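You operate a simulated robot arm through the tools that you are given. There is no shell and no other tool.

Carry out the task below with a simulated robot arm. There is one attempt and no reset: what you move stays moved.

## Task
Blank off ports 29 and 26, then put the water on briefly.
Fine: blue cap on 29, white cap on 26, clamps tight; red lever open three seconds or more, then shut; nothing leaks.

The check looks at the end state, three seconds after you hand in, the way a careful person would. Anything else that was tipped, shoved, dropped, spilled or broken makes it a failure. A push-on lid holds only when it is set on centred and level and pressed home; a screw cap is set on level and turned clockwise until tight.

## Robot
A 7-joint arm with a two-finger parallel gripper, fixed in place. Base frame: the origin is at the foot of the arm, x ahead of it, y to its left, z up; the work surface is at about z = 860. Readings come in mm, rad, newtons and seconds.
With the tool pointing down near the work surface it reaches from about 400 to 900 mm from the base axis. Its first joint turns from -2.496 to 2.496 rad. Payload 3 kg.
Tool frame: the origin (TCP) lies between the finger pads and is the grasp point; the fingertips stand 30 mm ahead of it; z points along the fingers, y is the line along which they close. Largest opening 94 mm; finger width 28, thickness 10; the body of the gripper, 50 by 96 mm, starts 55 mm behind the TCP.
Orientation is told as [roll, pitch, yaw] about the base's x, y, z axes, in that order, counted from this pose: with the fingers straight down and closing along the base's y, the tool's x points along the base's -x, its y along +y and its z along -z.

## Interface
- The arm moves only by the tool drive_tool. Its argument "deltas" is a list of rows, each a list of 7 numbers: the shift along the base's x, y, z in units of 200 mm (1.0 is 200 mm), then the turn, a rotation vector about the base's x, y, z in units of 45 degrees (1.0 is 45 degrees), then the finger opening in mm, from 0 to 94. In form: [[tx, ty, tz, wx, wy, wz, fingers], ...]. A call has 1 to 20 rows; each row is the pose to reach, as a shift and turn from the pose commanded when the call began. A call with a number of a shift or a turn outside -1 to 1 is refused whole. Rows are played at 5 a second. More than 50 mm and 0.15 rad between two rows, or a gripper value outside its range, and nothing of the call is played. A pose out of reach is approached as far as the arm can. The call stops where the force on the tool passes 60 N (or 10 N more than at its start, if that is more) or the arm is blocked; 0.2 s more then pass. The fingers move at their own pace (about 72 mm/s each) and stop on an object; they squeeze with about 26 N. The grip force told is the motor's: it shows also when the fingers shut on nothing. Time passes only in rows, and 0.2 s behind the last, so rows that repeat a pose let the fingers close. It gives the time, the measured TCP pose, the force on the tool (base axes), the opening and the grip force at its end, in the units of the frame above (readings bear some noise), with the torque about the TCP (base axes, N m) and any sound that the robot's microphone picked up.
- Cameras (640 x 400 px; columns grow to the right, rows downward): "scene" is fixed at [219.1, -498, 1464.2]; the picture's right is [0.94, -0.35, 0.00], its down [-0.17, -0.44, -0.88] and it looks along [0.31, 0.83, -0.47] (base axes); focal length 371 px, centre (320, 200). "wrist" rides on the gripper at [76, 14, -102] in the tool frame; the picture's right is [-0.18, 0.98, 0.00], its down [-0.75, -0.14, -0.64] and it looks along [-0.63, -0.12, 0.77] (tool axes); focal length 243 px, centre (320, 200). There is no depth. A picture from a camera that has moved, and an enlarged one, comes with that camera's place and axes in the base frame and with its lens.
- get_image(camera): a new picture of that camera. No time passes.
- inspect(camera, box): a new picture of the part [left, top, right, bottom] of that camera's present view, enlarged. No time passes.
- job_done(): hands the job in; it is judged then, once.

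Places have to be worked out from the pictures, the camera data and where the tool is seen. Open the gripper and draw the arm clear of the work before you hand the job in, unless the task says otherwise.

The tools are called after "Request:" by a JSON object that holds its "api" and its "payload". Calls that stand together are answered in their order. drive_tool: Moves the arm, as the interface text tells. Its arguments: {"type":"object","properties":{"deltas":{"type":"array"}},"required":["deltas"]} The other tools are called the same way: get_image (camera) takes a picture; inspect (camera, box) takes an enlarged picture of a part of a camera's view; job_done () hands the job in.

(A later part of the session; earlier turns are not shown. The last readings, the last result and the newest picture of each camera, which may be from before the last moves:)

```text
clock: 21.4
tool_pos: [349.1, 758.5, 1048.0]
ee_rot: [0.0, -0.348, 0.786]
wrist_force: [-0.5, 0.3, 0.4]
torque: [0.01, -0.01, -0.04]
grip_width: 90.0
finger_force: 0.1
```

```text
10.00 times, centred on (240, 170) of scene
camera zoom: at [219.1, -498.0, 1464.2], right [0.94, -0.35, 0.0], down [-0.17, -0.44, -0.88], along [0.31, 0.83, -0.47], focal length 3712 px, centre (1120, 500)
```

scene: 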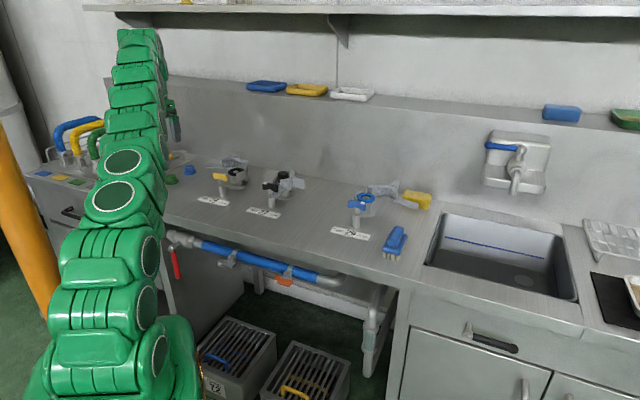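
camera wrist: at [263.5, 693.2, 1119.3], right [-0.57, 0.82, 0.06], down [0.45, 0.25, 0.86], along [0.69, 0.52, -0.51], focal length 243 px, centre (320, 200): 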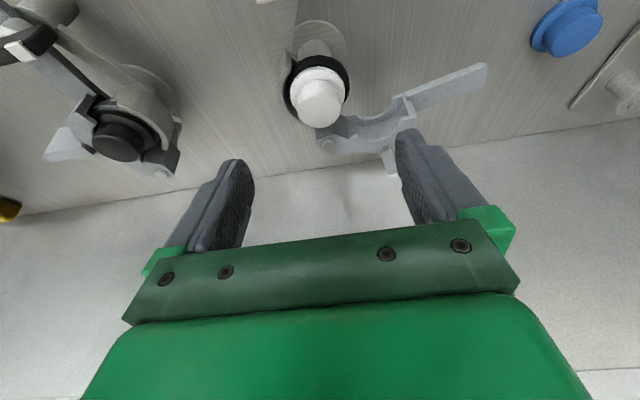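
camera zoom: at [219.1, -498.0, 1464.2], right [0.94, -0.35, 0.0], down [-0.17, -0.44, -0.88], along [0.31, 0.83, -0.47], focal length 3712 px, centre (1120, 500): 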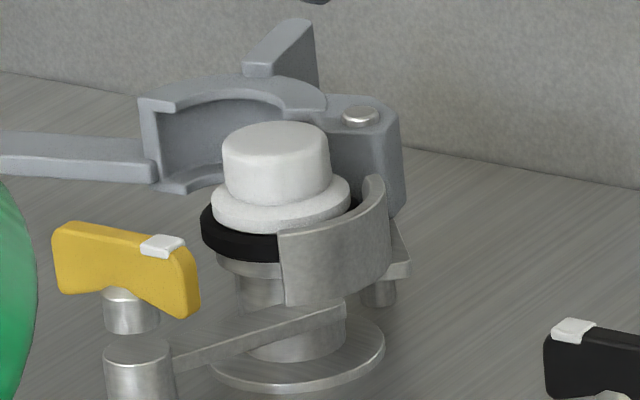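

The white cap is level and centred on the gasket. The clamp's hinge pin is about 60 mm behind the port, and the tongue points to −e. I'll tilt to 35°, close the fingers, and move over the far side of the tongue to hook it forward.

Request:
{"api": "drive_tool", "payload": {"deltas": [[-0.02, 0.1, 0, 0.04, -0.04, 0, 60], [-0.06, 0.25, 0, 0.09, -0.09, 0, 20], [-0.1, 0.4, -0.04, 0.14, -0.14, 0, 0], [-0.15, 0.55, -0.08, 0.19, -0.19, 0, 0], [-0.2, 0.68, -0.14, 0.236, -0.235, 0, 0], [-0.235, 0.8, -0.2, 0.236, -0.235, 0, 0], [-0.235, 0.8, -0.2, 0.236, -0.235, 0, 0]]}}

Request:
{"api": "get_image", "payload": {"camera": "wrist"}}

Request:
{"api": "inspect", "payload": {"camera": "scene", "box": [184, 130, 280, 190]}}

```text
clock: 23.0
tool_pos: [303.0, 919.7, 1007.4]
ee_rot: [0.0, -0.612, 0.787]
wrist_force: [0.6, -0.5, -0.2]
torque: [0.0, -0.02, 0.03]
grip_width: 0.1
finger_force: 26.2
```

```text
taken
camera wrist: at [207.6, 843.3, 1048.8], right [-0.59, 0.8, 0.11], down [0.28, 0.08, 0.96], along [0.76, 0.59, -0.27], focal length 243 px, centre (320, 200)
```

wrist: 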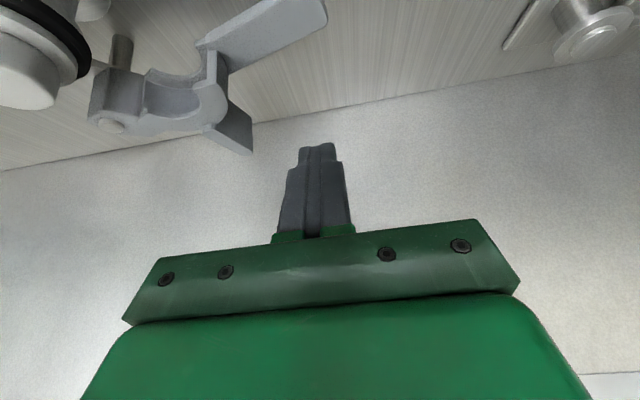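

```text
6.67 times, centred on (232, 160) of scene
camera zoom: at [219.1, -498.0, 1464.2], right [0.94, -0.35, 0.0], down [-0.17, -0.44, -0.88], along [0.31, 0.83, -0.47], focal length 2475 px, centre (907, 467)
```

zoom: 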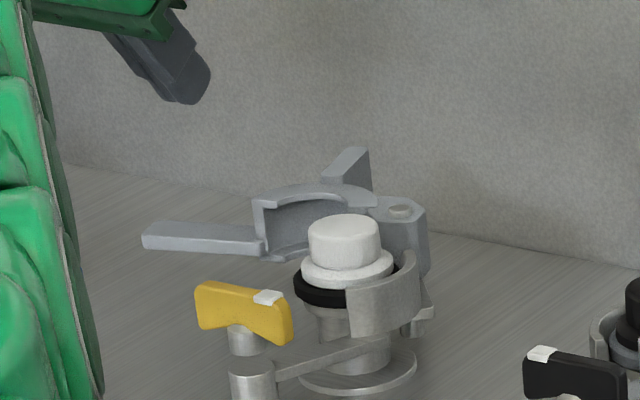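

The arm reaches here. The tongue's back edge is about 8 mm in front of the TCP, so I'll shift 8 mm toward the wall and lower the fingertips behind it.

Request:
{"api": "drive_tool", "payload": {"deltas": [[0.03, 0.03, -0.05, 0, 0, 0, 0], [0.035, 0.035, -0.15, 0, 0, 0, 0], [0.035, 0.035, -0.25, 0, 0, 0, 0], [0.035, 0.035, -0.35, 0, 0, 0, 0], [0.035, 0.035, -0.41, 0, 0, 0, 0], [0.035, 0.035, -0.41, 0, 0, 0, 0]]}}

Request:
{"api": "get_image", "payload": {"camera": "wrist"}}

Request:
{"api": "inspect", "payload": {"camera": "scene", "box": [184, 130, 280, 190]}}

```text
clock: 24.4
tool_pos: [309.8, 928.0, 924.8]
ee_rot: [-0.002, -0.609, 0.785]
wrist_force: [0.0, 0.7, 0.3]
torque: [0.01, 0.01, 0.02]
grip_width: 0.0
finger_force: 25.8
```

```text
taken
camera wrist: at [213.5, 849.9, 966.6], right [-0.59, 0.8, 0.11], down [0.28, 0.08, 0.96], along [0.76, 0.59, -0.27], focal length 243 px, centre (320, 200)
```

wrist: 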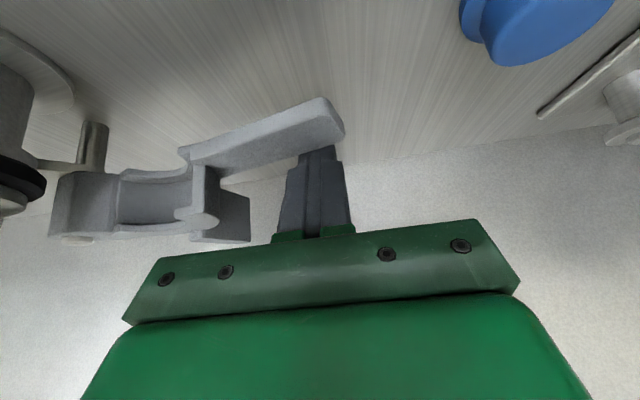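

```text
6.67 times, centred on (232, 160) of scene
camera zoom: at [219.1, -498.0, 1464.2], right [0.94, -0.35, 0.0], down [-0.17, -0.44, -0.88], along [0.31, 0.83, -0.47], focal length 2475 px, centre (907, 467)
```

zoom: 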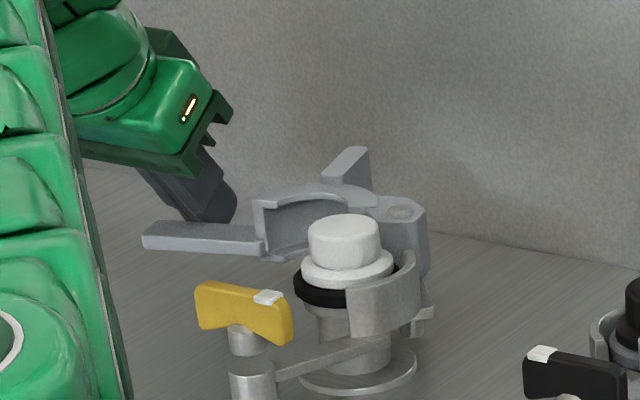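

The fingertip is behind the tongue with no contact yet. I'll swing it counter-clockwise about the hinge pin in an arc, about 24° first, then check.

Request:
{"api": "drive_tool", "payload": {"deltas": [[-0.034, -0.039, 0, 0, 0, 0.089, 0], [-0.066, -0.079, 0, 0, 0, 0.178, 0], [-0.094, -0.122, 0, 0, 0, 0.267, 0], [-0.12, -0.166, 0, 0, 0, 0.356, 0], [-0.142, -0.212, 0, 0, 0, 0.444, 0], [-0.162, -0.26, 0, 0, 0, 0.533, 0], [-0.162, -0.26, 0, 0, 0, 0.533, 0]]}}

Request:
{"api": "get_image", "payload": {"camera": "wrist"}}

Request:
{"api": "inspect", "payload": {"camera": "scene", "box": [184, 130, 280, 190]}}

```text
clock: 26.0
tool_pos: [277.8, 872.7, 926.6]
ee_rot: [0.001, -0.612, 1.204]
wrist_force: [-0.2, 0.5, 0.5]
torque: [-0.03, 0.01, -0.01]
grip_width: 0.0
finger_force: 25.6
```

```text
taken
camera wrist: at [219.8, 765.3, 967.4], right [-0.86, 0.49, 0.11], down [0.22, 0.18, 0.96], along [0.45, 0.85, -0.27], focal length 243 px, centre (320, 200)
```

wrist: 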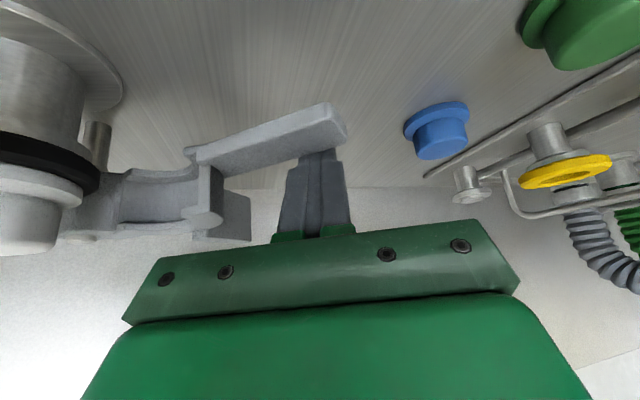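

```text
6.67 times, centred on (232, 160) of scene
camera zoom: at [219.1, -498.0, 1464.2], right [0.94, -0.35, 0.0], down [-0.17, -0.44, -0.88], along [0.31, 0.83, -0.47], focal length 2475 px, centre (907, 467)
```

zoom: 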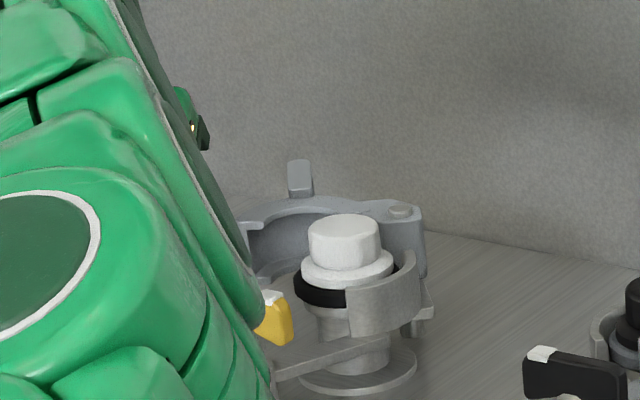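

The clamp swings freely with the finger, and the relative view hasn't changed. I'll continue another 20°.

Request:
{"api": "drive_tool", "payload": {"deltas": [[-0.018, -0.062, 0, 0, 0, 0.111, 0], [-0.03, -0.124, 0, 0, 0, 0.222, 0], [-0.037, -0.187, 0, 0, 0, 0.333, 0], [-0.039, -0.25, 0, 0, 0, 0.444, 0], [-0.039, -0.25, 0, 0, 0, 0.444, 0]]}}

Request:
{"api": "get_image", "payload": {"camera": "wrist"}}

Request:
{"api": "inspect", "payload": {"camera": "wrist", "box": [0, 60, 320, 260]}}

```text
clock: 27.2
tool_pos: [271.1, 827.2, 926.0]
ee_rot: [0.001, -0.609, 1.555]
wrist_force: [-0.6, 0.0, 0.1]
torque: [0.03, -0.01, 0.01]
grip_width: 0.0
finger_force: 26.4
```

```text
taken
camera wrist: at [253.5, 704.9, 966.5], right [-0.98, 0.17, 0.11], down [0.15, 0.25, 0.96], along [0.13, 0.95, -0.27], focal length 243 px, centre (320, 200)
```

wrist: 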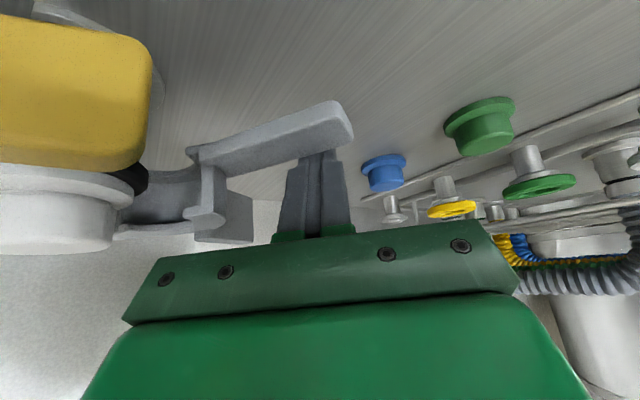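

```text
2.00 times, centred on (160, 160) of wrist
camera zoom: at [253.5, 704.9, 966.5], right [-0.98, 0.17, 0.11], down [0.15, 0.25, 0.96], along [0.13, 0.95, -0.27], focal length 485 px, centre (640, 280)
```

zoom: 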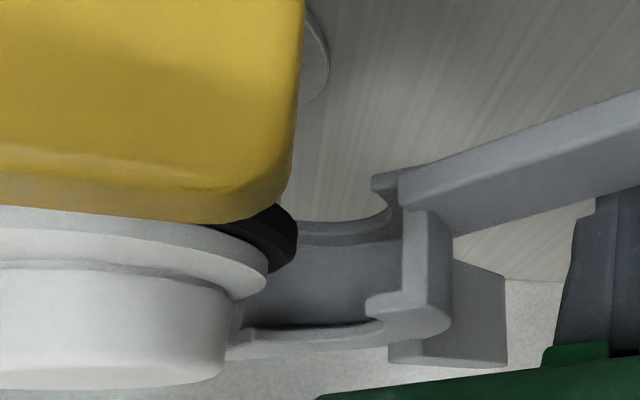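

The clamp is now 44° round and about 30° from closed, but the wrist body is getting close to the knob. I'll back the finger off, rise, and straighten the tool for the final push.

Request:
{"api": "drive_tool", "payload": {"deltas": [[0.01, 0.06, 0, 0, 0, 0, 0], [0.012, 0.08, 0.06, 0, 0, 0, 0], [0.012, 0.08, 0.2, 0, 0, 0, 0], [0.012, 0.08, 0.35, 0, 0, 0, 0], [0.012, 0.05, 0.42, -0.15, 0, 0, 0], [0.012, 0.02, 0.42, -0.31, 0, 0, 0], [0.012, -0.02, 0.42, -0.46, 0, 0, 0], [0.012, -0.04, 0.42, -0.62, 0, 0, 0], [0.012, -0.06, 0.42, -0.775, 0.012, 0, 0], [0.012, -0.06, 0.42, -0.775, 0.012, 0, 0]]}}

Request:
{"api": "drive_tool", "payload": {"deltas": [[0, 0, 0, 0, 0, -0.17, 0], [0, 0, 0, 0, 0, -0.34, 0], [0, 0, 0, 0, 0, -0.51, 0], [0, 0, 0, 0, 0, -0.68, 0], [0, 0, 0, 0, 0, -0.84, 0], [0, 0, 0, 0, 0, -0.98, 0], [0, 0, 0, 0, 0, -0.98, 0]]}}

Request:
{"api": "get_image", "payload": {"camera": "wrist"}}

Request:
{"api": "inspect", "payload": {"camera": "scene", "box": [184, 130, 280, 190]}}

```text
clock: 29.4
tool_pos: [273.4, 806.5, 1006.9]
ee_rot: [0.0, 0.0, 1.554]
wrist_force: [-0.6, 0.4, -0.1]
torque: [-0.02, -0.05, 0.02]
grip_width: 0.0
finger_force: 26.3
out of reach, approached as far as the arm can: row 9, 10
```

```text
clock: 31.0
tool_pos: [272.0, 806.4, 1007.1]
ee_rot: [-0.001, -0.002, 0.783]
wrist_force: [-0.6, 0.0, -1.0]
torque: [-0.01, 0.0, 0.01]
grip_width: 0.0
finger_force: 26.0
```

```text
taken
camera wrist: at [206.2, 762.8, 1109.1], right [-0.56, 0.83, 0.0], down [0.63, 0.43, 0.64], along [0.53, 0.36, -0.77], focal length 243 px, centre (320, 200)
```

wrist: 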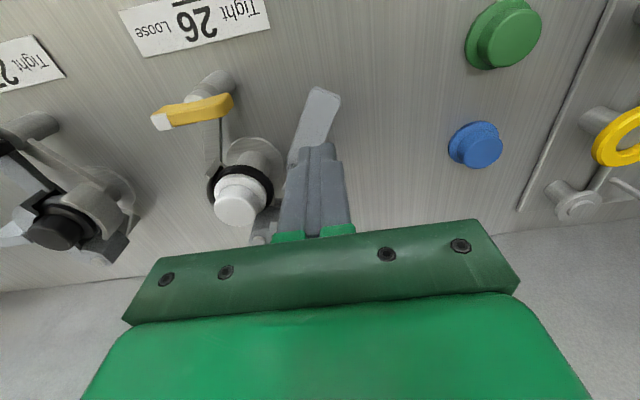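

```text
6.67 times, centred on (232, 160) of scene
camera zoom: at [219.1, -498.0, 1464.2], right [0.94, -0.35, 0.0], down [-0.17, -0.44, -0.88], along [0.31, 0.83, -0.47], focal length 2475 px, centre (907, 467)
```

zoom: 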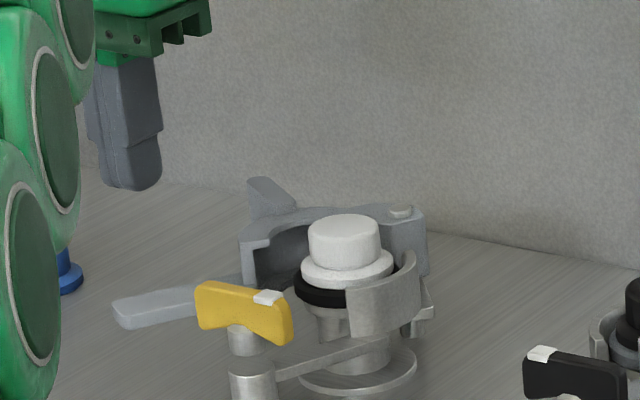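

The tool is vertical above the tongue. I'll add a small 12° tilt for reach and lower the closed fingers behind the tongue.

Request:
{"api": "drive_tool", "payload": {"deltas": [[0.02, 0.05, 0, 0.1, -0.1, 0, 0], [0.05, 0.128, -0.02, 0.19, -0.19, 0, 0], [0.05, 0.128, -0.15, 0.19, -0.19, 0, 0], [0.05, 0.128, -0.28, 0.19, -0.19, 0, 0], [0.05, 0.128, -0.39, 0.19, -0.19, 0, 0], [0.05, 0.128, -0.39, 0.19, -0.19, 0, 0]]}}

Request:
{"api": "get_image", "payload": {"camera": "wrist"}}

Request:
{"api": "inspect", "payload": {"camera": "scene", "box": [184, 130, 280, 190]}}

```text
clock: 32.2
tool_pos: [281.9, 836.9, 942.2]
ee_rot: [0.01, -0.23, 0.784]
wrist_force: [-3.8, -0.6, 16.8]
torque: [-0.22, 0.05, -0.03]
grip_width: 0.0
finger_force: 26.3
stopped in row 6: the force on the tool passed its limit at 79 N (the readings are from after the stop); the commanded pose is now the measured one
```

```text
taken
camera wrist: at [202.1, 775.8, 1025.3], right [-0.57, 0.82, 0.05], down [0.52, 0.31, 0.8], along [0.64, 0.48, -0.6], focal length 243 px, centre (320, 200)
```

wrist: 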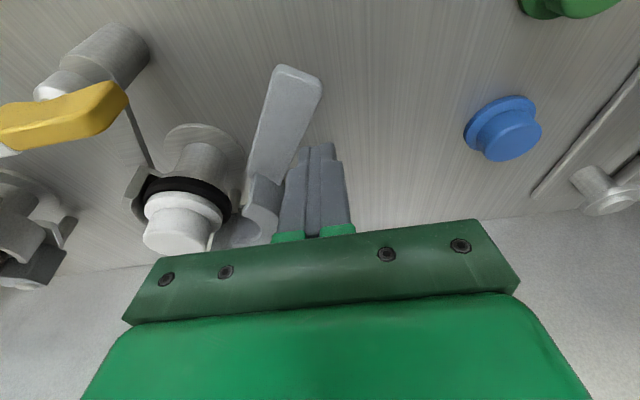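

```text
6.67 times, centred on (232, 160) of scene
camera zoom: at [219.1, -498.0, 1464.2], right [0.94, -0.35, 0.0], down [-0.17, -0.44, -0.88], along [0.31, 0.83, -0.47], focal length 2475 px, centre (907, 467)
```

zoom: 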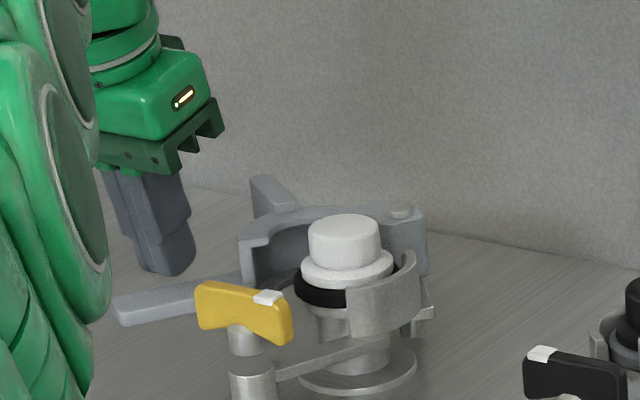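

The fingertip came down on the tongue's top edge at about z 911; the torque puts the contact at the front +e corner. I'll raise, move 14 mm further behind the tongue, and lower again carefully.

Request:
{"api": "drive_tool", "payload": {"deltas": [[0, 0, 0.08, 0, 0, 0, 0], [-0.01, 0.04, 0.12, 0, 0, 0, 0], [-0.018, 0.07, 0.12, 0, 0, 0, 0], [-0.018, 0.07, 0.04, 0, 0, 0, 0], [-0.018, 0.07, 0.0, 0, 0, 0, 0], [-0.018, 0.07, -0.03, 0, 0, 0, 0], [-0.018, 0.07, -0.06, 0, 0, 0, 0], [-0.018, 0.07, -0.06, 0, 0, 0, 0]]}}

Request:
{"api": "get_image", "payload": {"camera": "wrist"}}

Request:
{"api": "inspect", "payload": {"camera": "scene", "box": [184, 130, 280, 190]}}

```text
clock: 34.0
tool_pos: [278.6, 849.1, 928.0]
ee_rot: [0.007, -0.23, 0.783]
wrist_force: [-0.7, -1.3, 0.0]
torque: [0.0, -0.01, -0.02]
grip_width: 0.1
finger_force: 26.1
```

```text
taken
camera wrist: at [197.8, 789.8, 1011.9], right [-0.57, 0.82, 0.05], down [0.52, 0.31, 0.79], along [0.64, 0.48, -0.6], focal length 243 px, centre (320, 200)
```

wrist: 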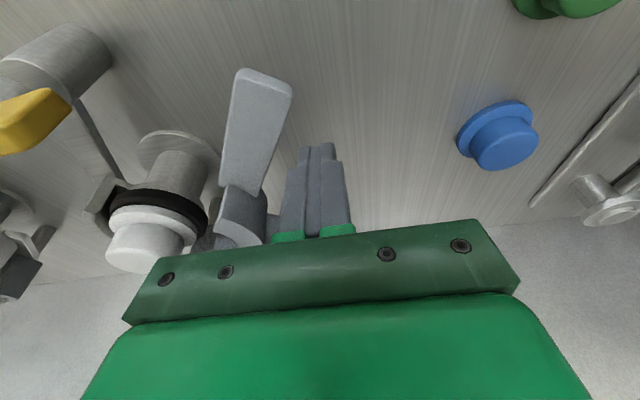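

```text
6.67 times, centred on (232, 160) of scene
camera zoom: at [219.1, -498.0, 1464.2], right [0.94, -0.35, 0.0], down [-0.17, -0.44, -0.88], along [0.31, 0.83, -0.47], focal length 2475 px, centre (907, 467)
```

zoom: 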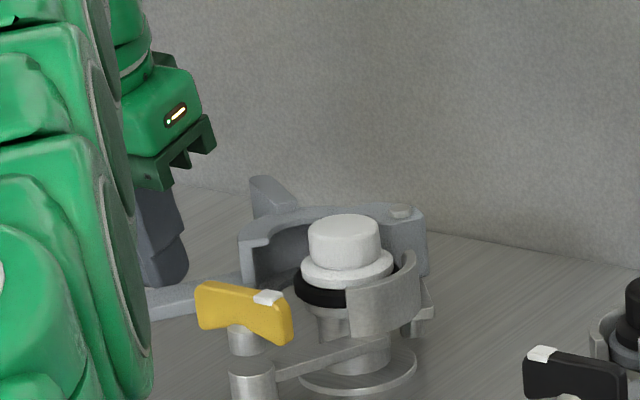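

The finger is now clear behind the tongue at the right depth. I'll push the tongue around toward the post in small steps.

Request:
{"api": "drive_tool", "payload": {"deltas": [[0.01, -0.055, 0, 0, 0, 0, 0], [0.022, -0.115, 0, 0, 0, 0, 0], [0.04, -0.178, 0, 0, 0, 0, 0], [0.059, -0.241, 0, 0, 0, 0, 0], [0.077, -0.3, 0, 0, 0, 0, 0], [0.095, -0.354, 0, 0, 0, 0, 0], [0.095, -0.354, 0, 0, 0, 0, 0]]}}

Request:
{"api": "get_image", "payload": {"camera": "wrist"}}

Request:
{"api": "inspect", "payload": {"camera": "scene", "box": [184, 130, 280, 190]}}

```text
clock: 35.6
tool_pos: [297.2, 779.0, 927.8]
ee_rot: [0.007, -0.226, 0.785]
wrist_force: [0.3, 0.0, -0.1]
torque: [-0.04, 0.0, 0.01]
grip_width: 0.0
finger_force: 25.8
```

```text
taken
camera wrist: at [217.9, 719.0, 1011.8], right [-0.57, 0.82, 0.05], down [0.52, 0.31, 0.79], along [0.64, 0.48, -0.61], focal length 243 px, centre (320, 200)
```

wrist: 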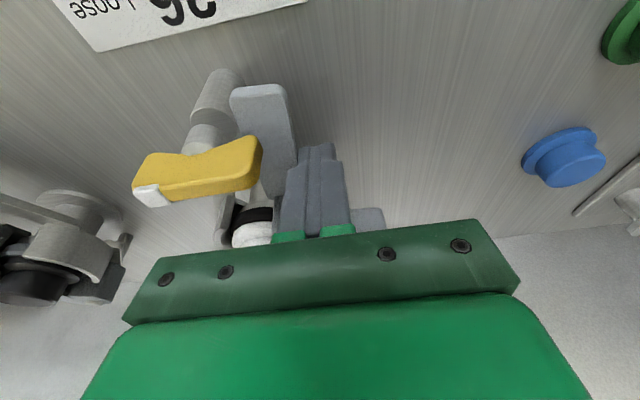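

```text
6.67 times, centred on (232, 160) of scene
camera zoom: at [219.1, -498.0, 1464.2], right [0.94, -0.35, 0.0], down [-0.17, -0.44, -0.88], along [0.31, 0.83, -0.47], focal length 2475 px, centre (907, 467)
```

zoom: 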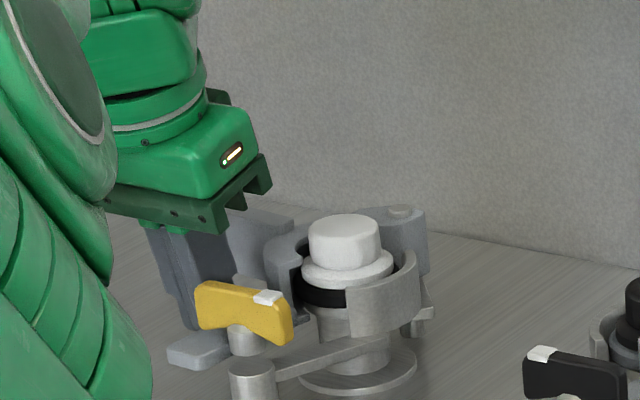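

The tongue is nearly at the post and swinging with no resistance. I'll push on to closed.

Request:
{"api": "drive_tool", "payload": {"deltas": [[0.017, -0.04, 0, 0, 0, 0, 0], [0.034, -0.078, 0, 0, 0, 0, 0], [0.048, -0.104, 0, 0, 0, 0, 0], [0.0625, -0.13, 0, 0, 0, 0, 0], [0.0625, -0.13, 0, 0, 0, 0, 0]]}}

Request:
{"api": "get_image", "payload": {"camera": "wrist"}}

Request:
{"api": "inspect", "payload": {"camera": "scene", "box": [200, 145, 264, 185]}}

```text
clock: 36.5
tool_pos: [304.0, 764.6, 930.7]
ee_rot: [0.016, -0.237, 0.786]
wrist_force: [7.7, 23.6, -9.4]
torque: [0.29, 0.49, 0.3]
grip_width: 0.0
finger_force: 26.2
stopped in row 4: the force on the tool passed its limit at 74 N (the readings are from after the stop); the commanded pose is now the measured one
```

```text
taken
camera wrist: at [224.9, 703.1, 1013.1], right [-0.57, 0.82, 0.06], down [0.52, 0.31, 0.8], along [0.64, 0.49, -0.6], focal length 243 px, centre (320, 200)
```

wrist: 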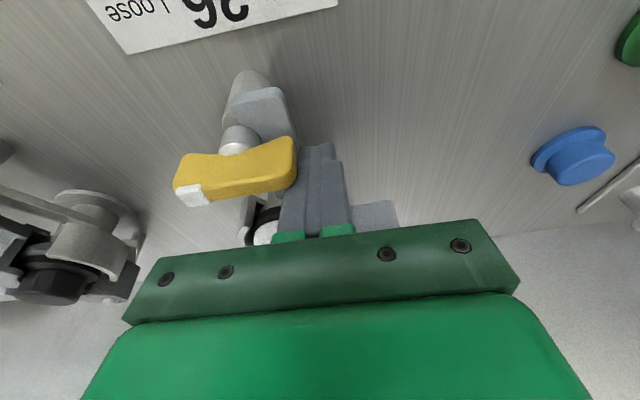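

```text
10.00 times, centred on (232, 165) of scene
camera zoom: at [219.1, -498.0, 1464.2], right [0.94, -0.35, 0.0], down [-0.17, -0.44, -0.88], along [0.31, 0.83, -0.47], focal length 3712 px, centre (1200, 550)
```

zoom: 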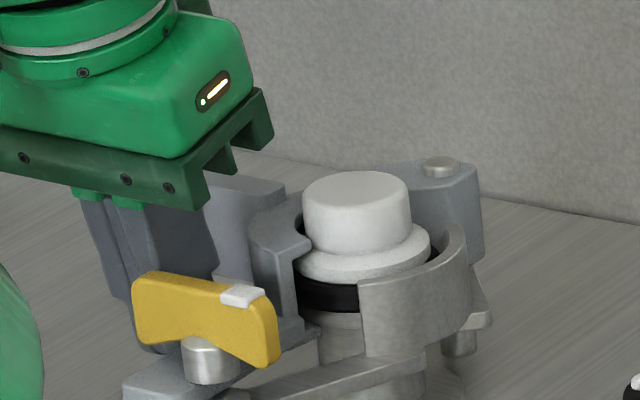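

The push stopped at 74 N with the tongue now under the nut, so the clamp is at or near its stop. I'll back off sideways, rise, and inspect it.

Request:
{"api": "drive_tool", "payload": {"deltas": [[-0.02, 0.03, 0, 0, 0, 0, 0], [-0.06, 0.07, 0, 0, 0, 0, 0], [-0.08, 0.09, 0.1, 0, 0, 0, 0], [-0.08, 0.09, 0.3, 0, 0, 0, 0], [-0.1, 0.0, 0.45, 0, 0, 0, 0], [-0.15, -0.1, 0.5, 0, 0, 0, 0], [-0.25, -0.25, 0.5, 0, 0, 0, 0], [-0.25, -0.25, 0.5, 0, 0, 0, 0]]}}

Request:
{"api": "get_image", "payload": {"camera": "wrist"}}

Request:
{"api": "inspect", "payload": {"camera": "wrist", "box": [160, 30, 360, 155]}}

Request:
{"api": "inspect", "payload": {"camera": "scene", "box": [200, 145, 296, 205]}}

```text
clock: 38.3
tool_pos: [252.5, 712.0, 1029.9]
ee_rot: [0.015, -0.235, 0.788]
wrist_force: [0.2, 0.3, 1.3]
torque: [0.03, 0.0, 0.03]
grip_width: 0.0
finger_force: 25.9
```

```text
taken
camera wrist: at [173.2, 650.4, 1113.1], right [-0.57, 0.82, 0.06], down [0.52, 0.31, 0.8], along [0.64, 0.49, -0.6], focal length 243 px, centre (320, 200)
```

wrist: 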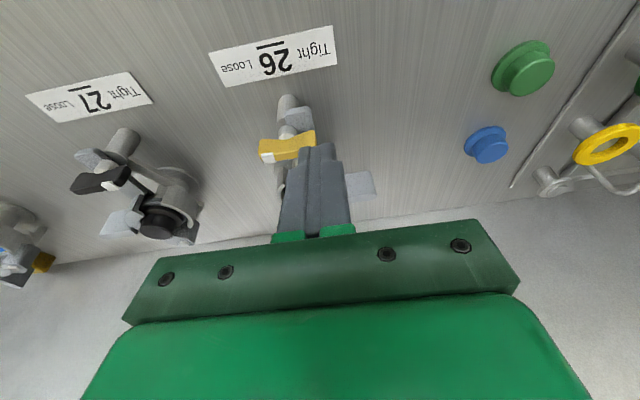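

```text
3.20 times, centred on (260, 92) of wrist
camera zoom: at [173.2, 650.4, 1113.1], right [-0.57, 0.82, 0.06], down [0.52, 0.31, 0.8], along [0.64, 0.49, -0.6], focal length 776 px, centre (512, 544)
```

zoom: 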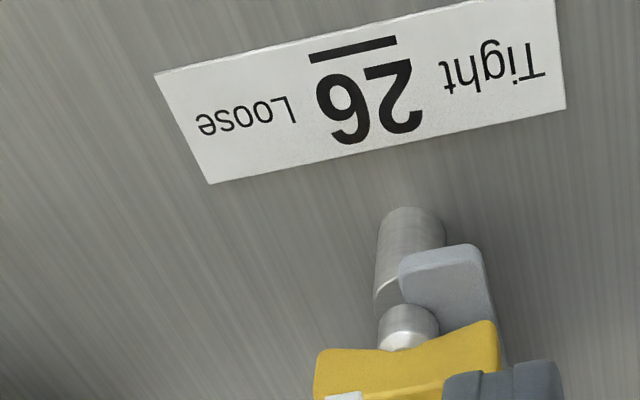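

```text
6.67 times, centred on (248, 175) of scene
camera zoom: at [219.1, -498.0, 1464.2], right [0.94, -0.35, 0.0], down [-0.17, -0.44, -0.88], along [0.31, 0.83, -0.47], focal length 2475 px, centre (800, 367)
```

zoom: 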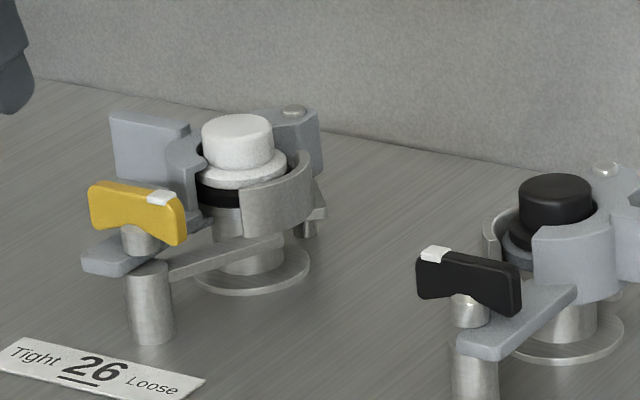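

Compared with 27, the tongue at 26 may still be a few degrees short of closed. I'll move to where the wrist camera sees both clamps unobstructed and compare them.

Request:
{"api": "drive_tool", "payload": {"deltas": [[0.08, -0.08, 0.05, 0, 0, 0, 0], [0.2, -0.2, 0.1, 0, 0, 0, 0], [0.35, -0.35, 0.1, 0, 0, 0, 0], [0.45, -0.45, 0.1, 0, 0, 0, 0], [0.45, -0.45, 0.1, 0, 0, 0, 0]]}}

Request:
{"api": "get_image", "payload": {"camera": "wrist"}}

Request:
{"api": "inspect", "payload": {"camera": "wrist", "box": [360, 40, 520, 200]}}

Request:
{"api": "inspect", "payload": {"camera": "wrist", "box": [180, 40, 340, 200]}}

```text
clock: 39.5
tool_pos: [344.7, 621.8, 1051.1]
ee_rot: [0.015, -0.236, 0.786]
wrist_force: [-0.9, 0.3, 0.8]
torque: [-0.01, -0.01, 0.0]
grip_width: 0.0
finger_force: 26.2
```

```text
taken
camera wrist: at [265.9, 560.6, 1133.9], right [-0.57, 0.82, 0.06], down [0.52, 0.31, 0.8], along [0.64, 0.49, -0.6], focal length 243 px, centre (320, 200)
```

wrist: 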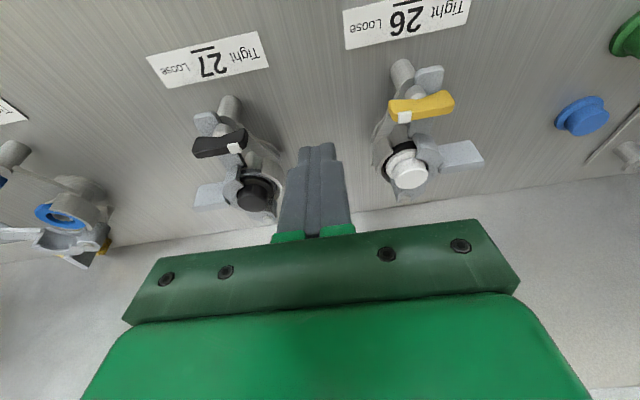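

```text
2.50 times, centred on (440, 120) of wrist
camera zoom: at [265.9, 560.6, 1133.9], right [-0.57, 0.82, 0.06], down [0.52, 0.31, 0.8], along [0.64, 0.49, -0.6], focal length 606 px, centre (20, 400)
```

zoom: 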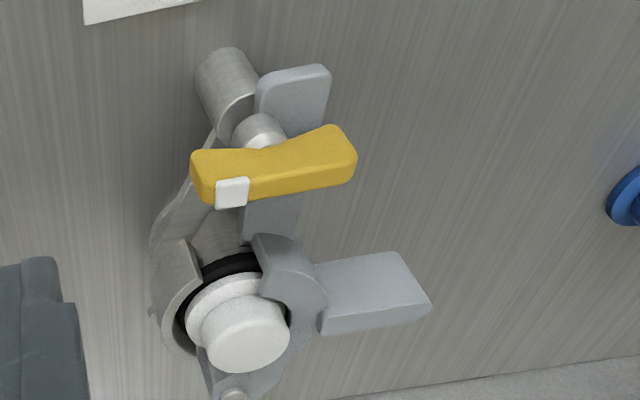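

```text
2.50 times, centred on (260, 120) of wrist
camera zoom: at [265.9, 560.6, 1133.9], right [-0.57, 0.82, 0.06], down [0.52, 0.31, 0.8], along [0.64, 0.49, -0.6], focal length 606 px, centre (470, 400)
```

zoom: 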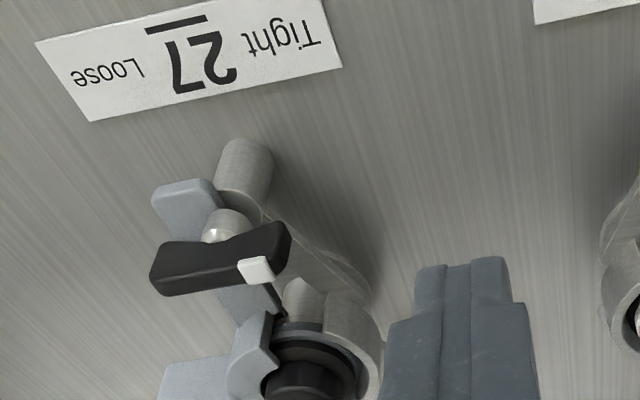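

Clamp 26 now mirrors the closed clamp at 27, with the tongue under the nut. Next I'll straighten the tool, move above the yellow knob at about (309, 720), yaw +90°, and open the fingers to straddle its bar.

Request:
{"api": "drive_tool", "payload": {"deltas": [[-0.04, 0.12, 0, -0.075, 0.066, 0, 20], [-0.1, 0.25, 0, -0.15, 0.132, 0, 45], [-0.14, 0.38, 0, -0.226, 0.199, 0, 45], [-0.181, 0.489, -0.03, -0.226, 0.199, 0, 45], [-0.181, 0.489, -0.055, -0.226, 0.199, 0, 45], [-0.181, 0.489, -0.055, -0.226, 0.199, 0, 45]]}}

Request:
{"api": "drive_tool", "payload": {"deltas": [[0, 0, 0, 0, 0, 0.18, 45], [0, 0, 0, 0, 0, 0.36, 45], [0, 0, 0, 0, 0, 0.54, 45], [0, 0, 0, 0, 0, 0.72, 45], [0, 0, 0, 0, 0, 0.9, 45], [0, 0, 0, 0, 0, 1.0, 45], [0, 0, 0, 0, 0, 1.0, 45]]}}

Request:
{"api": "drive_tool", "payload": {"deltas": [[0, 0, 0, 0, 0, 0.18, 45], [0, 0, 0, 0, 0, 0.36, 45], [0, 0, 0, 0, 0, 0.54, 45], [0, 0, 0, 0, 0, 0.72, 45], [0, 0, 0, 0, 0, 0.9, 45], [0, 0, 0, 0, 0, 1.0, 45], [0, 0, 0, 0, 0, 1.0, 45]]}}

Request:
{"api": "get_image", "payload": {"camera": "wrist"}}

Request:
{"api": "inspect", "payload": {"camera": "scene", "box": [184, 135, 280, 195]}}

```text
clock: 40.9
tool_pos: [310.9, 722.9, 1042.4]
ee_rot: [0.0, 0.0, 0.788]
wrist_force: [0.2, -0.1, 0.6]
torque: [-0.03, -0.02, -0.02]
grip_width: 45.1
finger_force: 0.1
```

```text
clock: 42.5
tool_pos: [308.8, 721.2, 1039.4]
ee_rot: [0.0, 0.0, 1.574]
wrist_force: [-0.6, -0.6, -0.2]
torque: [0.0, -0.01, 0.01]
grip_width: 44.9
finger_force: 0.1
```

```text
clock: 44.1
tool_pos: [307.9, 721.6, 1039.2]
ee_rot: [0.001, 0.0, 2.361]
wrist_force: [0.5, -0.1, 0.1]
torque: [-0.03, 0.0, 0.04]
grip_width: 44.8
finger_force: 0.1
```

```text
taken
camera wrist: at [350.6, 657.4, 1142.8], right [-0.82, -0.57, 0.0], down [-0.43, 0.63, 0.64], along [-0.36, 0.53, -0.77], focal length 243 px, centre (320, 200)
```

wrist: 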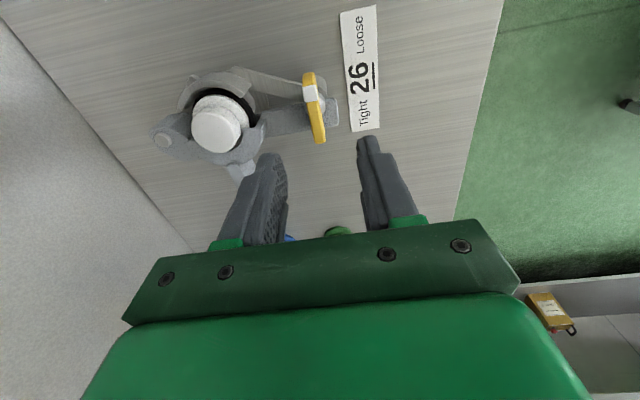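

```text
6.67 times, centred on (232, 165) of scene
camera zoom: at [219.1, -498.0, 1464.2], right [0.94, -0.35, 0.0], down [-0.17, -0.44, -0.88], along [0.31, 0.83, -0.47], focal length 2475 px, centre (907, 433)
```

zoom: 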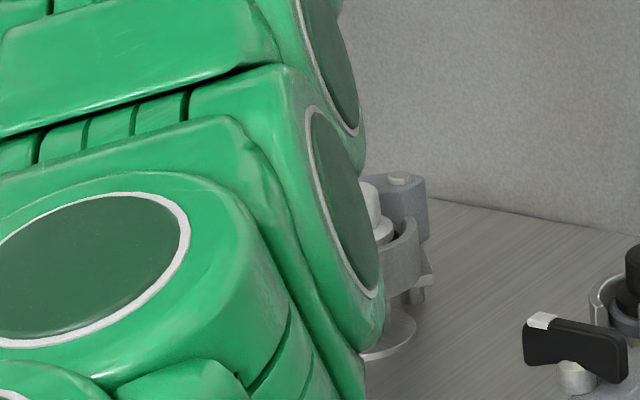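

Yaw 135° is reachable. I'll zoom in to align precisely with the knob bar.

Request:
{"api": "inspect", "payload": {"camera": "wrist", "box": [240, 50, 400, 150]}}

Request:
{"api": "inspect", "payload": {"camera": "wrist", "box": [130, 50, 290, 190]}}

```text
4.00 times, centred on (320, 100) of wrist
camera zoom: at [350.6, 657.4, 1142.8], right [-0.82, -0.57, 0.0], down [-0.43, 0.63, 0.64], along [-0.36, 0.53, -0.77], focal length 970 px, centre (320, 600)
```

zoom: 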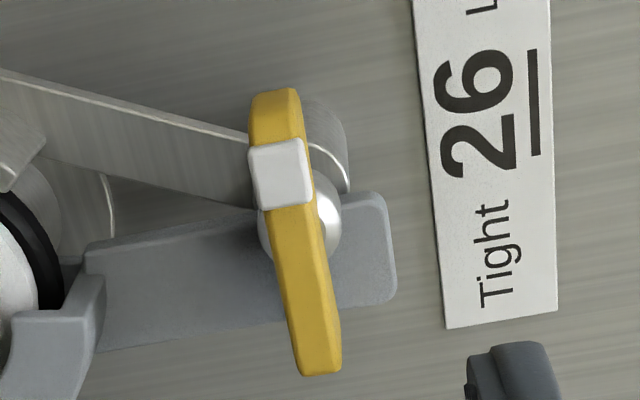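

```text
2.86 times, centred on (210, 120) of wrist
camera zoom: at [350.6, 657.4, 1142.8], right [-0.82, -0.57, 0.0], down [-0.43, 0.63, 0.64], along [-0.36, 0.53, -0.77], focal length 693 px, centre (634, 429)
```

zoom: 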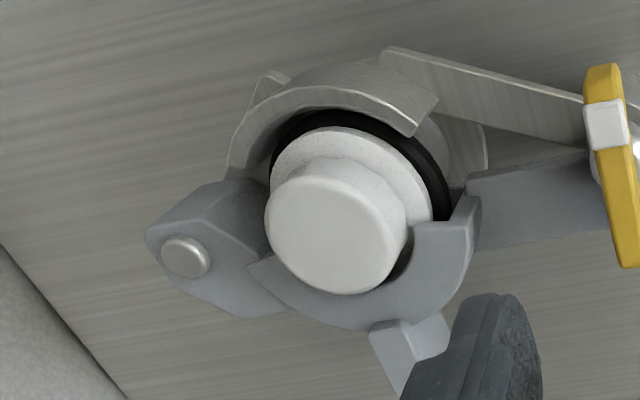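

The bolt axis is about 5 mm back along the bar and 4 mm sideways from the TCP, putting it near (314, 721). I'll correct, descend to z ≈ 985, and re-check.

Request:
{"api": "drive_tool", "payload": {"deltas": [[0.0305, -0.0045, -0.05, 0, 0, 0, 45], [0.0305, -0.0045, -0.15, 0, 0, 0, 45], [0.0305, -0.0045, -0.27, 0, 0, 0, 45], [0.0305, -0.0045, -0.27, 0, 0, 0, 45]]}}

Request:
{"api": "inspect", "payload": {"camera": "wrist", "box": [220, 70, 420, 195]}}

```text
clock: 45.1
tool_pos: [314.2, 722.0, 984.0]
ee_rot: [0.0, -0.001, 2.359]
wrist_force: [-0.8, 0.0, -0.5]
torque: [0.0, -0.01, -0.02]
grip_width: 45.0
finger_force: 0.1
```

```text
3.20 times, centred on (320, 132) of wrist
camera zoom: at [356.3, 657.1, 1087.6], right [-0.82, -0.57, 0.0], down [-0.43, 0.63, 0.64], along [-0.36, 0.53, -0.77], focal length 776 px, centre (320, 416)
```

zoom: 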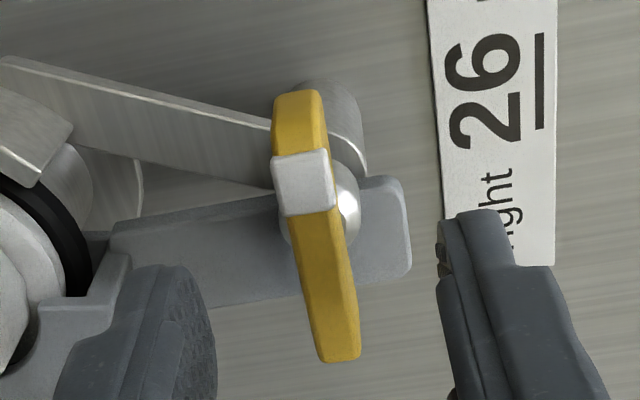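

Now aligned to within a millimetre or so. I'll descend so the tips straddle the bar, then close.

Request:
{"api": "drive_tool", "payload": {"deltas": [[0, 0, -0.06, 0, 0, 0, 42], [0, 0, -0.11, 0, 0, 0, 42], [0, 0, -0.145, 0, 0, 0, 42], [0, 0, -0.145, 0, 0, 0, 42]]}}

Request:
{"api": "inspect", "payload": {"camera": "wrist", "box": [220, 70, 420, 195]}}

Request:
{"api": "drive_tool", "payload": {"deltas": [[0, 0, 0, 0, 0, 0, 4], [0, 0, 0, 0, 0, 0, 4], [0, 0, 0, 0, 0, 0, 4]]}}

Request:
{"api": "inspect", "payload": {"camera": "wrist", "box": [220, 70, 420, 195]}}

```text
clock: 46.1
tool_pos: [314.1, 721.4, 955.9]
ee_rot: [0.001, -0.001, 2.359]
wrist_force: [0.4, 1.0, 0.0]
torque: [0.0, 0.0, 0.01]
grip_width: 42.0
finger_force: 0.1
```

```text
3.20 times, centred on (320, 132) of wrist
camera zoom: at [357.4, 656.1, 1058.7], right [-0.82, -0.57, 0.0], down [-0.43, 0.63, 0.64], along [-0.36, 0.53, -0.77], focal length 776 px, centre (320, 416)
```

zoom: 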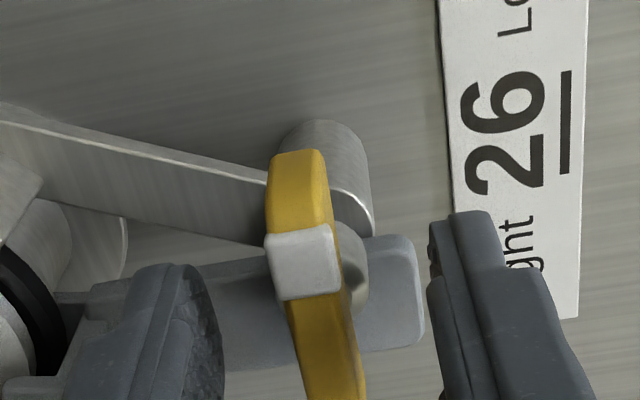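

```text
clock: 46.9
tool_pos: [314.6, 721.8, 955.2]
ee_rot: [-0.001, 0.001, 2.358]
wrist_force: [3.5, 6.0, -2.0]
torque: [0.33, 0.17, -0.26]
grip_width: 9.7
finger_force: 43.4
```

```text
3.20 times, centred on (320, 132) of wrist
camera zoom: at [357.4, 656.2, 1058.7], right [-0.82, -0.57, 0.0], down [-0.43, 0.63, 0.64], along [-0.36, 0.53, -0.77], focal length 776 px, centre (320, 416)
```

zoom: 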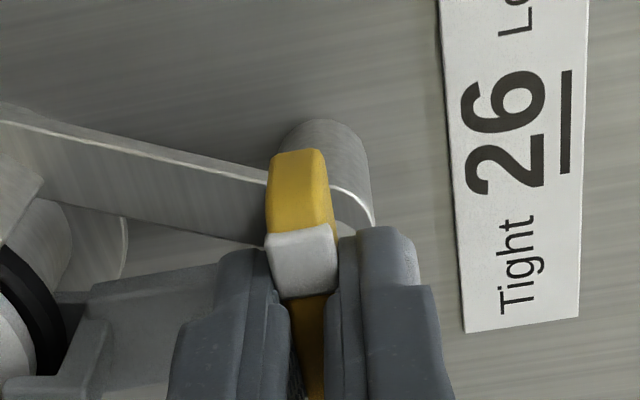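

The bar is gripped at 9.7 mm. I'll turn it clockwise (negative yaw) 45° first and watch the torque.

Request:
{"api": "drive_tool", "payload": {"deltas": [[0, 0, 0, 0, 0, -0.12, 4], [0, 0, 0, 0, 0, -0.27, 4], [0, 0, 0, 0, 0, -0.42, 4], [0, 0, 0, 0, 0, -0.57, 4], [0, 0, 0, 0, 0, -0.72, 4], [0, 0, 0, 0, 0, -0.87, 4], [0, 0, 0, 0, 0, -1.0, 4], [0, 0, 0, 0, 0, -1.0, 4]]}}

Request:
{"api": "get_image", "payload": {"camera": "wrist"}}

Request:
{"api": "inspect", "payload": {"camera": "scene", "box": [184, 135, 280, 195]}}

```text
clock: 48.7
tool_pos: [312.6, 720.2, 955.3]
ee_rot: [0.001, 0.0, 1.573]
wrist_force: [-17.3, -17.7, -22.6]
torque: [-0.5, 0.11, 0.06]
grip_width: 9.8
finger_force: 43.5
```

```text
taken
camera wrist: at [297.7, 643.7, 1059.7], right [-0.98, 0.18, 0.0], down [0.14, 0.75, 0.64], along [0.12, 0.63, -0.77], focal length 243 px, centre (320, 200)
```

wrist: 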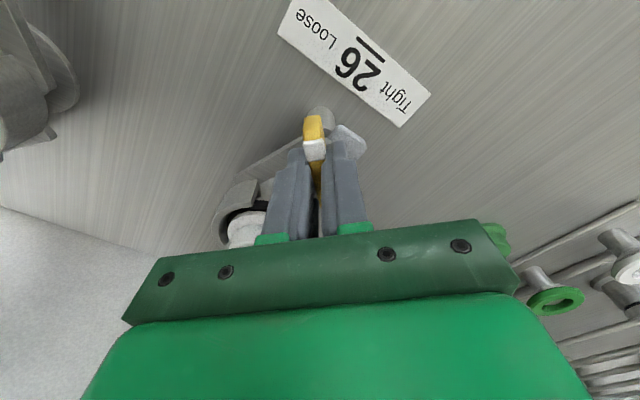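

```text
6.67 times, centred on (232, 165) of scene
camera zoom: at [219.1, -498.0, 1464.2], right [0.94, -0.35, 0.0], down [-0.17, -0.44, -0.88], along [0.31, 0.83, -0.47], focal length 2475 px, centre (907, 433)
```

zoom: 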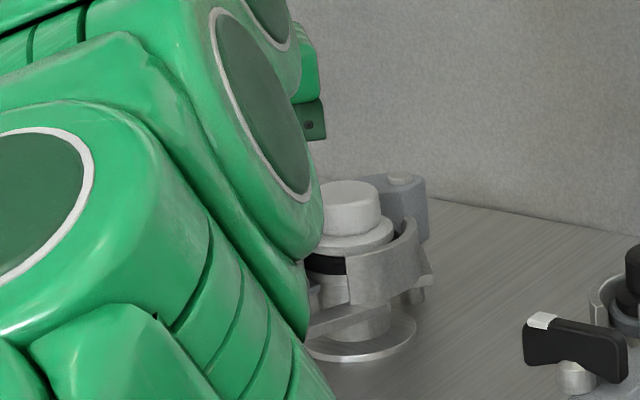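

The knob turned 45° and is pulling the tool down as it threads, with a small sideways load. I'll follow it down about 1.6 mm per 45°, offset about 1.3 mm, and continue another 45°.

Request:
{"api": "drive_tool", "payload": {"deltas": [[-0.006, -0.006, -0.008, 0, 0, 0, 4], [-0.006, -0.006, -0.009, 0, 0, -0.15, 4], [-0.006, -0.006, -0.01, 0, 0, -0.3, 4], [-0.006, -0.006, -0.011, 0, 0, -0.45, 4], [-0.006, -0.006, -0.012, 0, 0, -0.6, 4], [-0.006, -0.006, -0.013, 0, 0, -0.75, 4], [-0.006, -0.006, -0.015, 0, 0, -0.9, 4], [-0.006, -0.006, -0.016, 0, 0, -1.0, 4], [-0.006, -0.006, -0.016, 0, 0, -1.0, 4]]}}

Request:
{"api": "get_image", "payload": {"camera": "wrist"}}

```text
clock: 50.7
tool_pos: [310.9, 721.3, 954.5]
ee_rot: [0.001, 0.001, 0.79]
wrist_force: [-28.3, 39.3, 18.9]
torque: [0.84, 0.12, 0.12]
grip_width: 9.7
finger_force: 43.7
```

```text
taken
camera wrist: at [246.3, 676.0, 1057.7], right [-0.57, 0.82, 0.0], down [0.63, 0.43, 0.64], along [0.53, 0.37, -0.77], focal length 243 px, centre (320, 200)
```

wrist: 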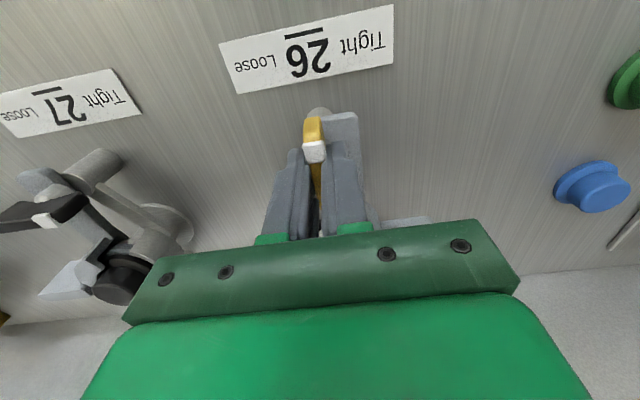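

Now at 90°, with a 47 N side load toward −e, so the bolt axis lies about 3 mm that way. I'll re-centre with no rotation and read the forces.

Request:
{"api": "drive_tool", "payload": {"deltas": [[-0.005, 0.005, 0.003, 0, 0, 0, 4], [-0.01, 0.01, 0.006, 0, 0, 0, 4], [-0.01, 0.01, 0.006, 0, 0, 0, 4]]}}

```text
clock: 51.5
tool_pos: [310.8, 721.5, 953.7]
ee_rot: [-0.003, 0.001, 0.788]
wrist_force: [-17.2, 13.1, 5.0]
torque: [0.63, 0.28, 0.07]
grip_width: 9.7
finger_force: 43.5
```

The load has halved. I'll shift another 2 mm the same way and continue turning 45°.

Request:
{"api": "drive_tool", "payload": {"deltas": [[-0.007, 0.006, 0.002, 0, 0, 0, 4], [-0.007, 0.006, 0.001, 0, 0, -0.15, 4], [-0.007, 0.006, 0, 0, 0, -0.3, 4], [-0.007, 0.006, -0.001, 0, 0, -0.45, 4], [-0.007, 0.006, -0.002, 0, 0, -0.6, 4], [-0.007, 0.006, -0.003, 0, 0, -0.75, 4], [-0.007, 0.006, -0.004, 0, 0, -0.9, 4], [-0.007, 0.006, -0.005, 0, 0, -1.0, 4], [-0.007, 0.006, -0.005, 0, 0, -1.0, 4]]}}

Request:
{"api": "get_image", "payload": {"camera": "wrist"}}

```text
clock: 53.5
tool_pos: [309.9, 724.1, 954.7]
ee_rot: [0.0, -0.002, 0.001]
wrist_force: [6.9, -31.6, 3.8]
torque: [-0.63, -0.17, -0.08]
grip_width: 9.6
finger_force: 42.8
```

```text
taken
camera wrist: at [233.1, 736.2, 1057.6], right [0.18, 0.98, 0.0], down [0.75, -0.14, 0.64], along [0.63, -0.12, -0.77], focal length 243 px, centre (320, 200)
```

wrist: 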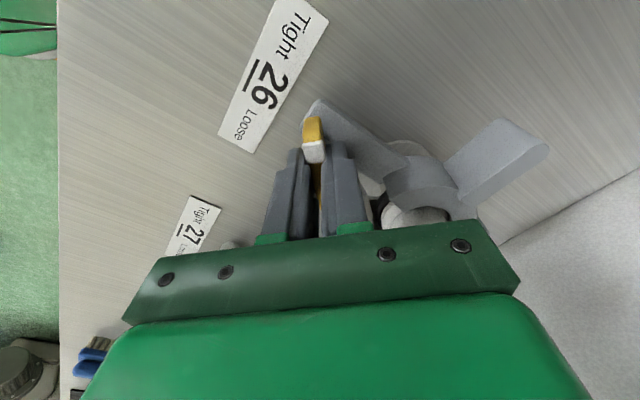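

135° turned, with a −y load of about 32 N. I'll shift −2.2 mm in y and turn the remaining 45°.

Request:
{"api": "drive_tool", "payload": {"deltas": [[0, -0.011, 0, 0, 0, 0, 4], [0, -0.011, 0, 0, 0, -0.15, 4], [0, -0.011, -0.001, 0, 0, -0.3, 4], [0, -0.011, -0.001, 0, 0, -0.45, 4], [0, -0.011, -0.002, 0, 0, -0.6, 4], [0, -0.011, -0.002, 0, 0, -0.75, 4], [0, -0.011, -0.003, 0, 0, -0.9, 4], [0, -0.011, -0.003, 0, 0, -1.0, 4], [0, -0.011, -0.003, 0, 0, -1.0, 4]]}}

Request:
{"api": "get_image", "payload": {"camera": "wrist"}}

Request:
{"api": "inspect", "payload": {"camera": "scene", "box": [184, 135, 280, 195]}}

```text
clock: 54.6
tool_pos: [310.8, 722.8, 954.6]
ee_rot: [0.007, 0.001, -0.422]
wrist_force: [7.9, 17.5, -18.5]
torque: [-0.42, 0.02, 0.04]
grip_width: 10.1
finger_force: 43.7
stopped in row 5: the force on the tool passed its limit at 64 N (the readings are from after the stop); the commanded pose is now the measured one
```

```text
taken
camera wrist: at [245.1, 766.3, 1057.9], right [0.57, 0.82, 0.01], down [0.63, -0.44, 0.64], along [0.53, -0.36, -0.77], focal length 243 px, centre (320, 200)
```

wrist: 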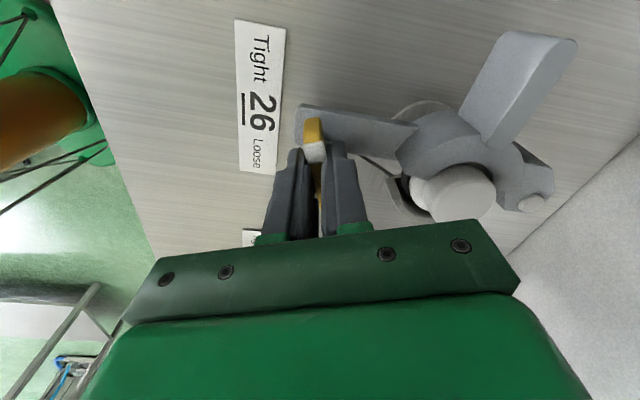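

```text
6.67 times, centred on (232, 165) of scene
camera zoom: at [219.1, -498.0, 1464.2], right [0.94, -0.35, 0.0], down [-0.17, -0.44, -0.88], along [0.31, 0.83, -0.47], focal length 2475 px, centre (907, 433)
```

zoom: 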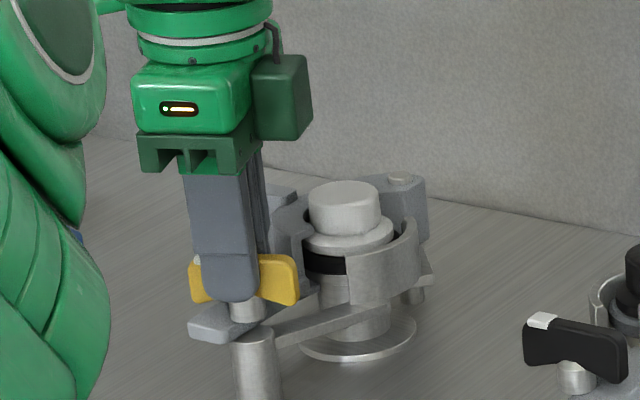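

Stopped at 64 N with about 20° left to the Tight line. I'll relieve the side load and continue in smaller steps.

Request:
{"api": "drive_tool", "payload": {"deltas": [[0.003, 0.006, -0.005, 0, 0, 0, 4], [0.003, 0.006, -0.005, 0, 0, -0.06, 4], [0.003, 0.006, -0.005, 0, 0, -0.12, 4], [0.003, 0.006, -0.005, 0, 0, -0.18, 4], [0.003, 0.006, -0.005, 0, 0, -0.24, 4], [0.003, 0.006, -0.005, 0, 0, -0.24, 4]]}}

```text
clock: 56.0
tool_pos: [310.2, 724.2, 955.2]
ee_rot: [0.006, 0.0, -0.611]
wrist_force: [-18.9, -18.3, 14.3]
torque: [-1.07, 0.69, -0.08]
grip_width: 9.6
finger_force: 43.4
```

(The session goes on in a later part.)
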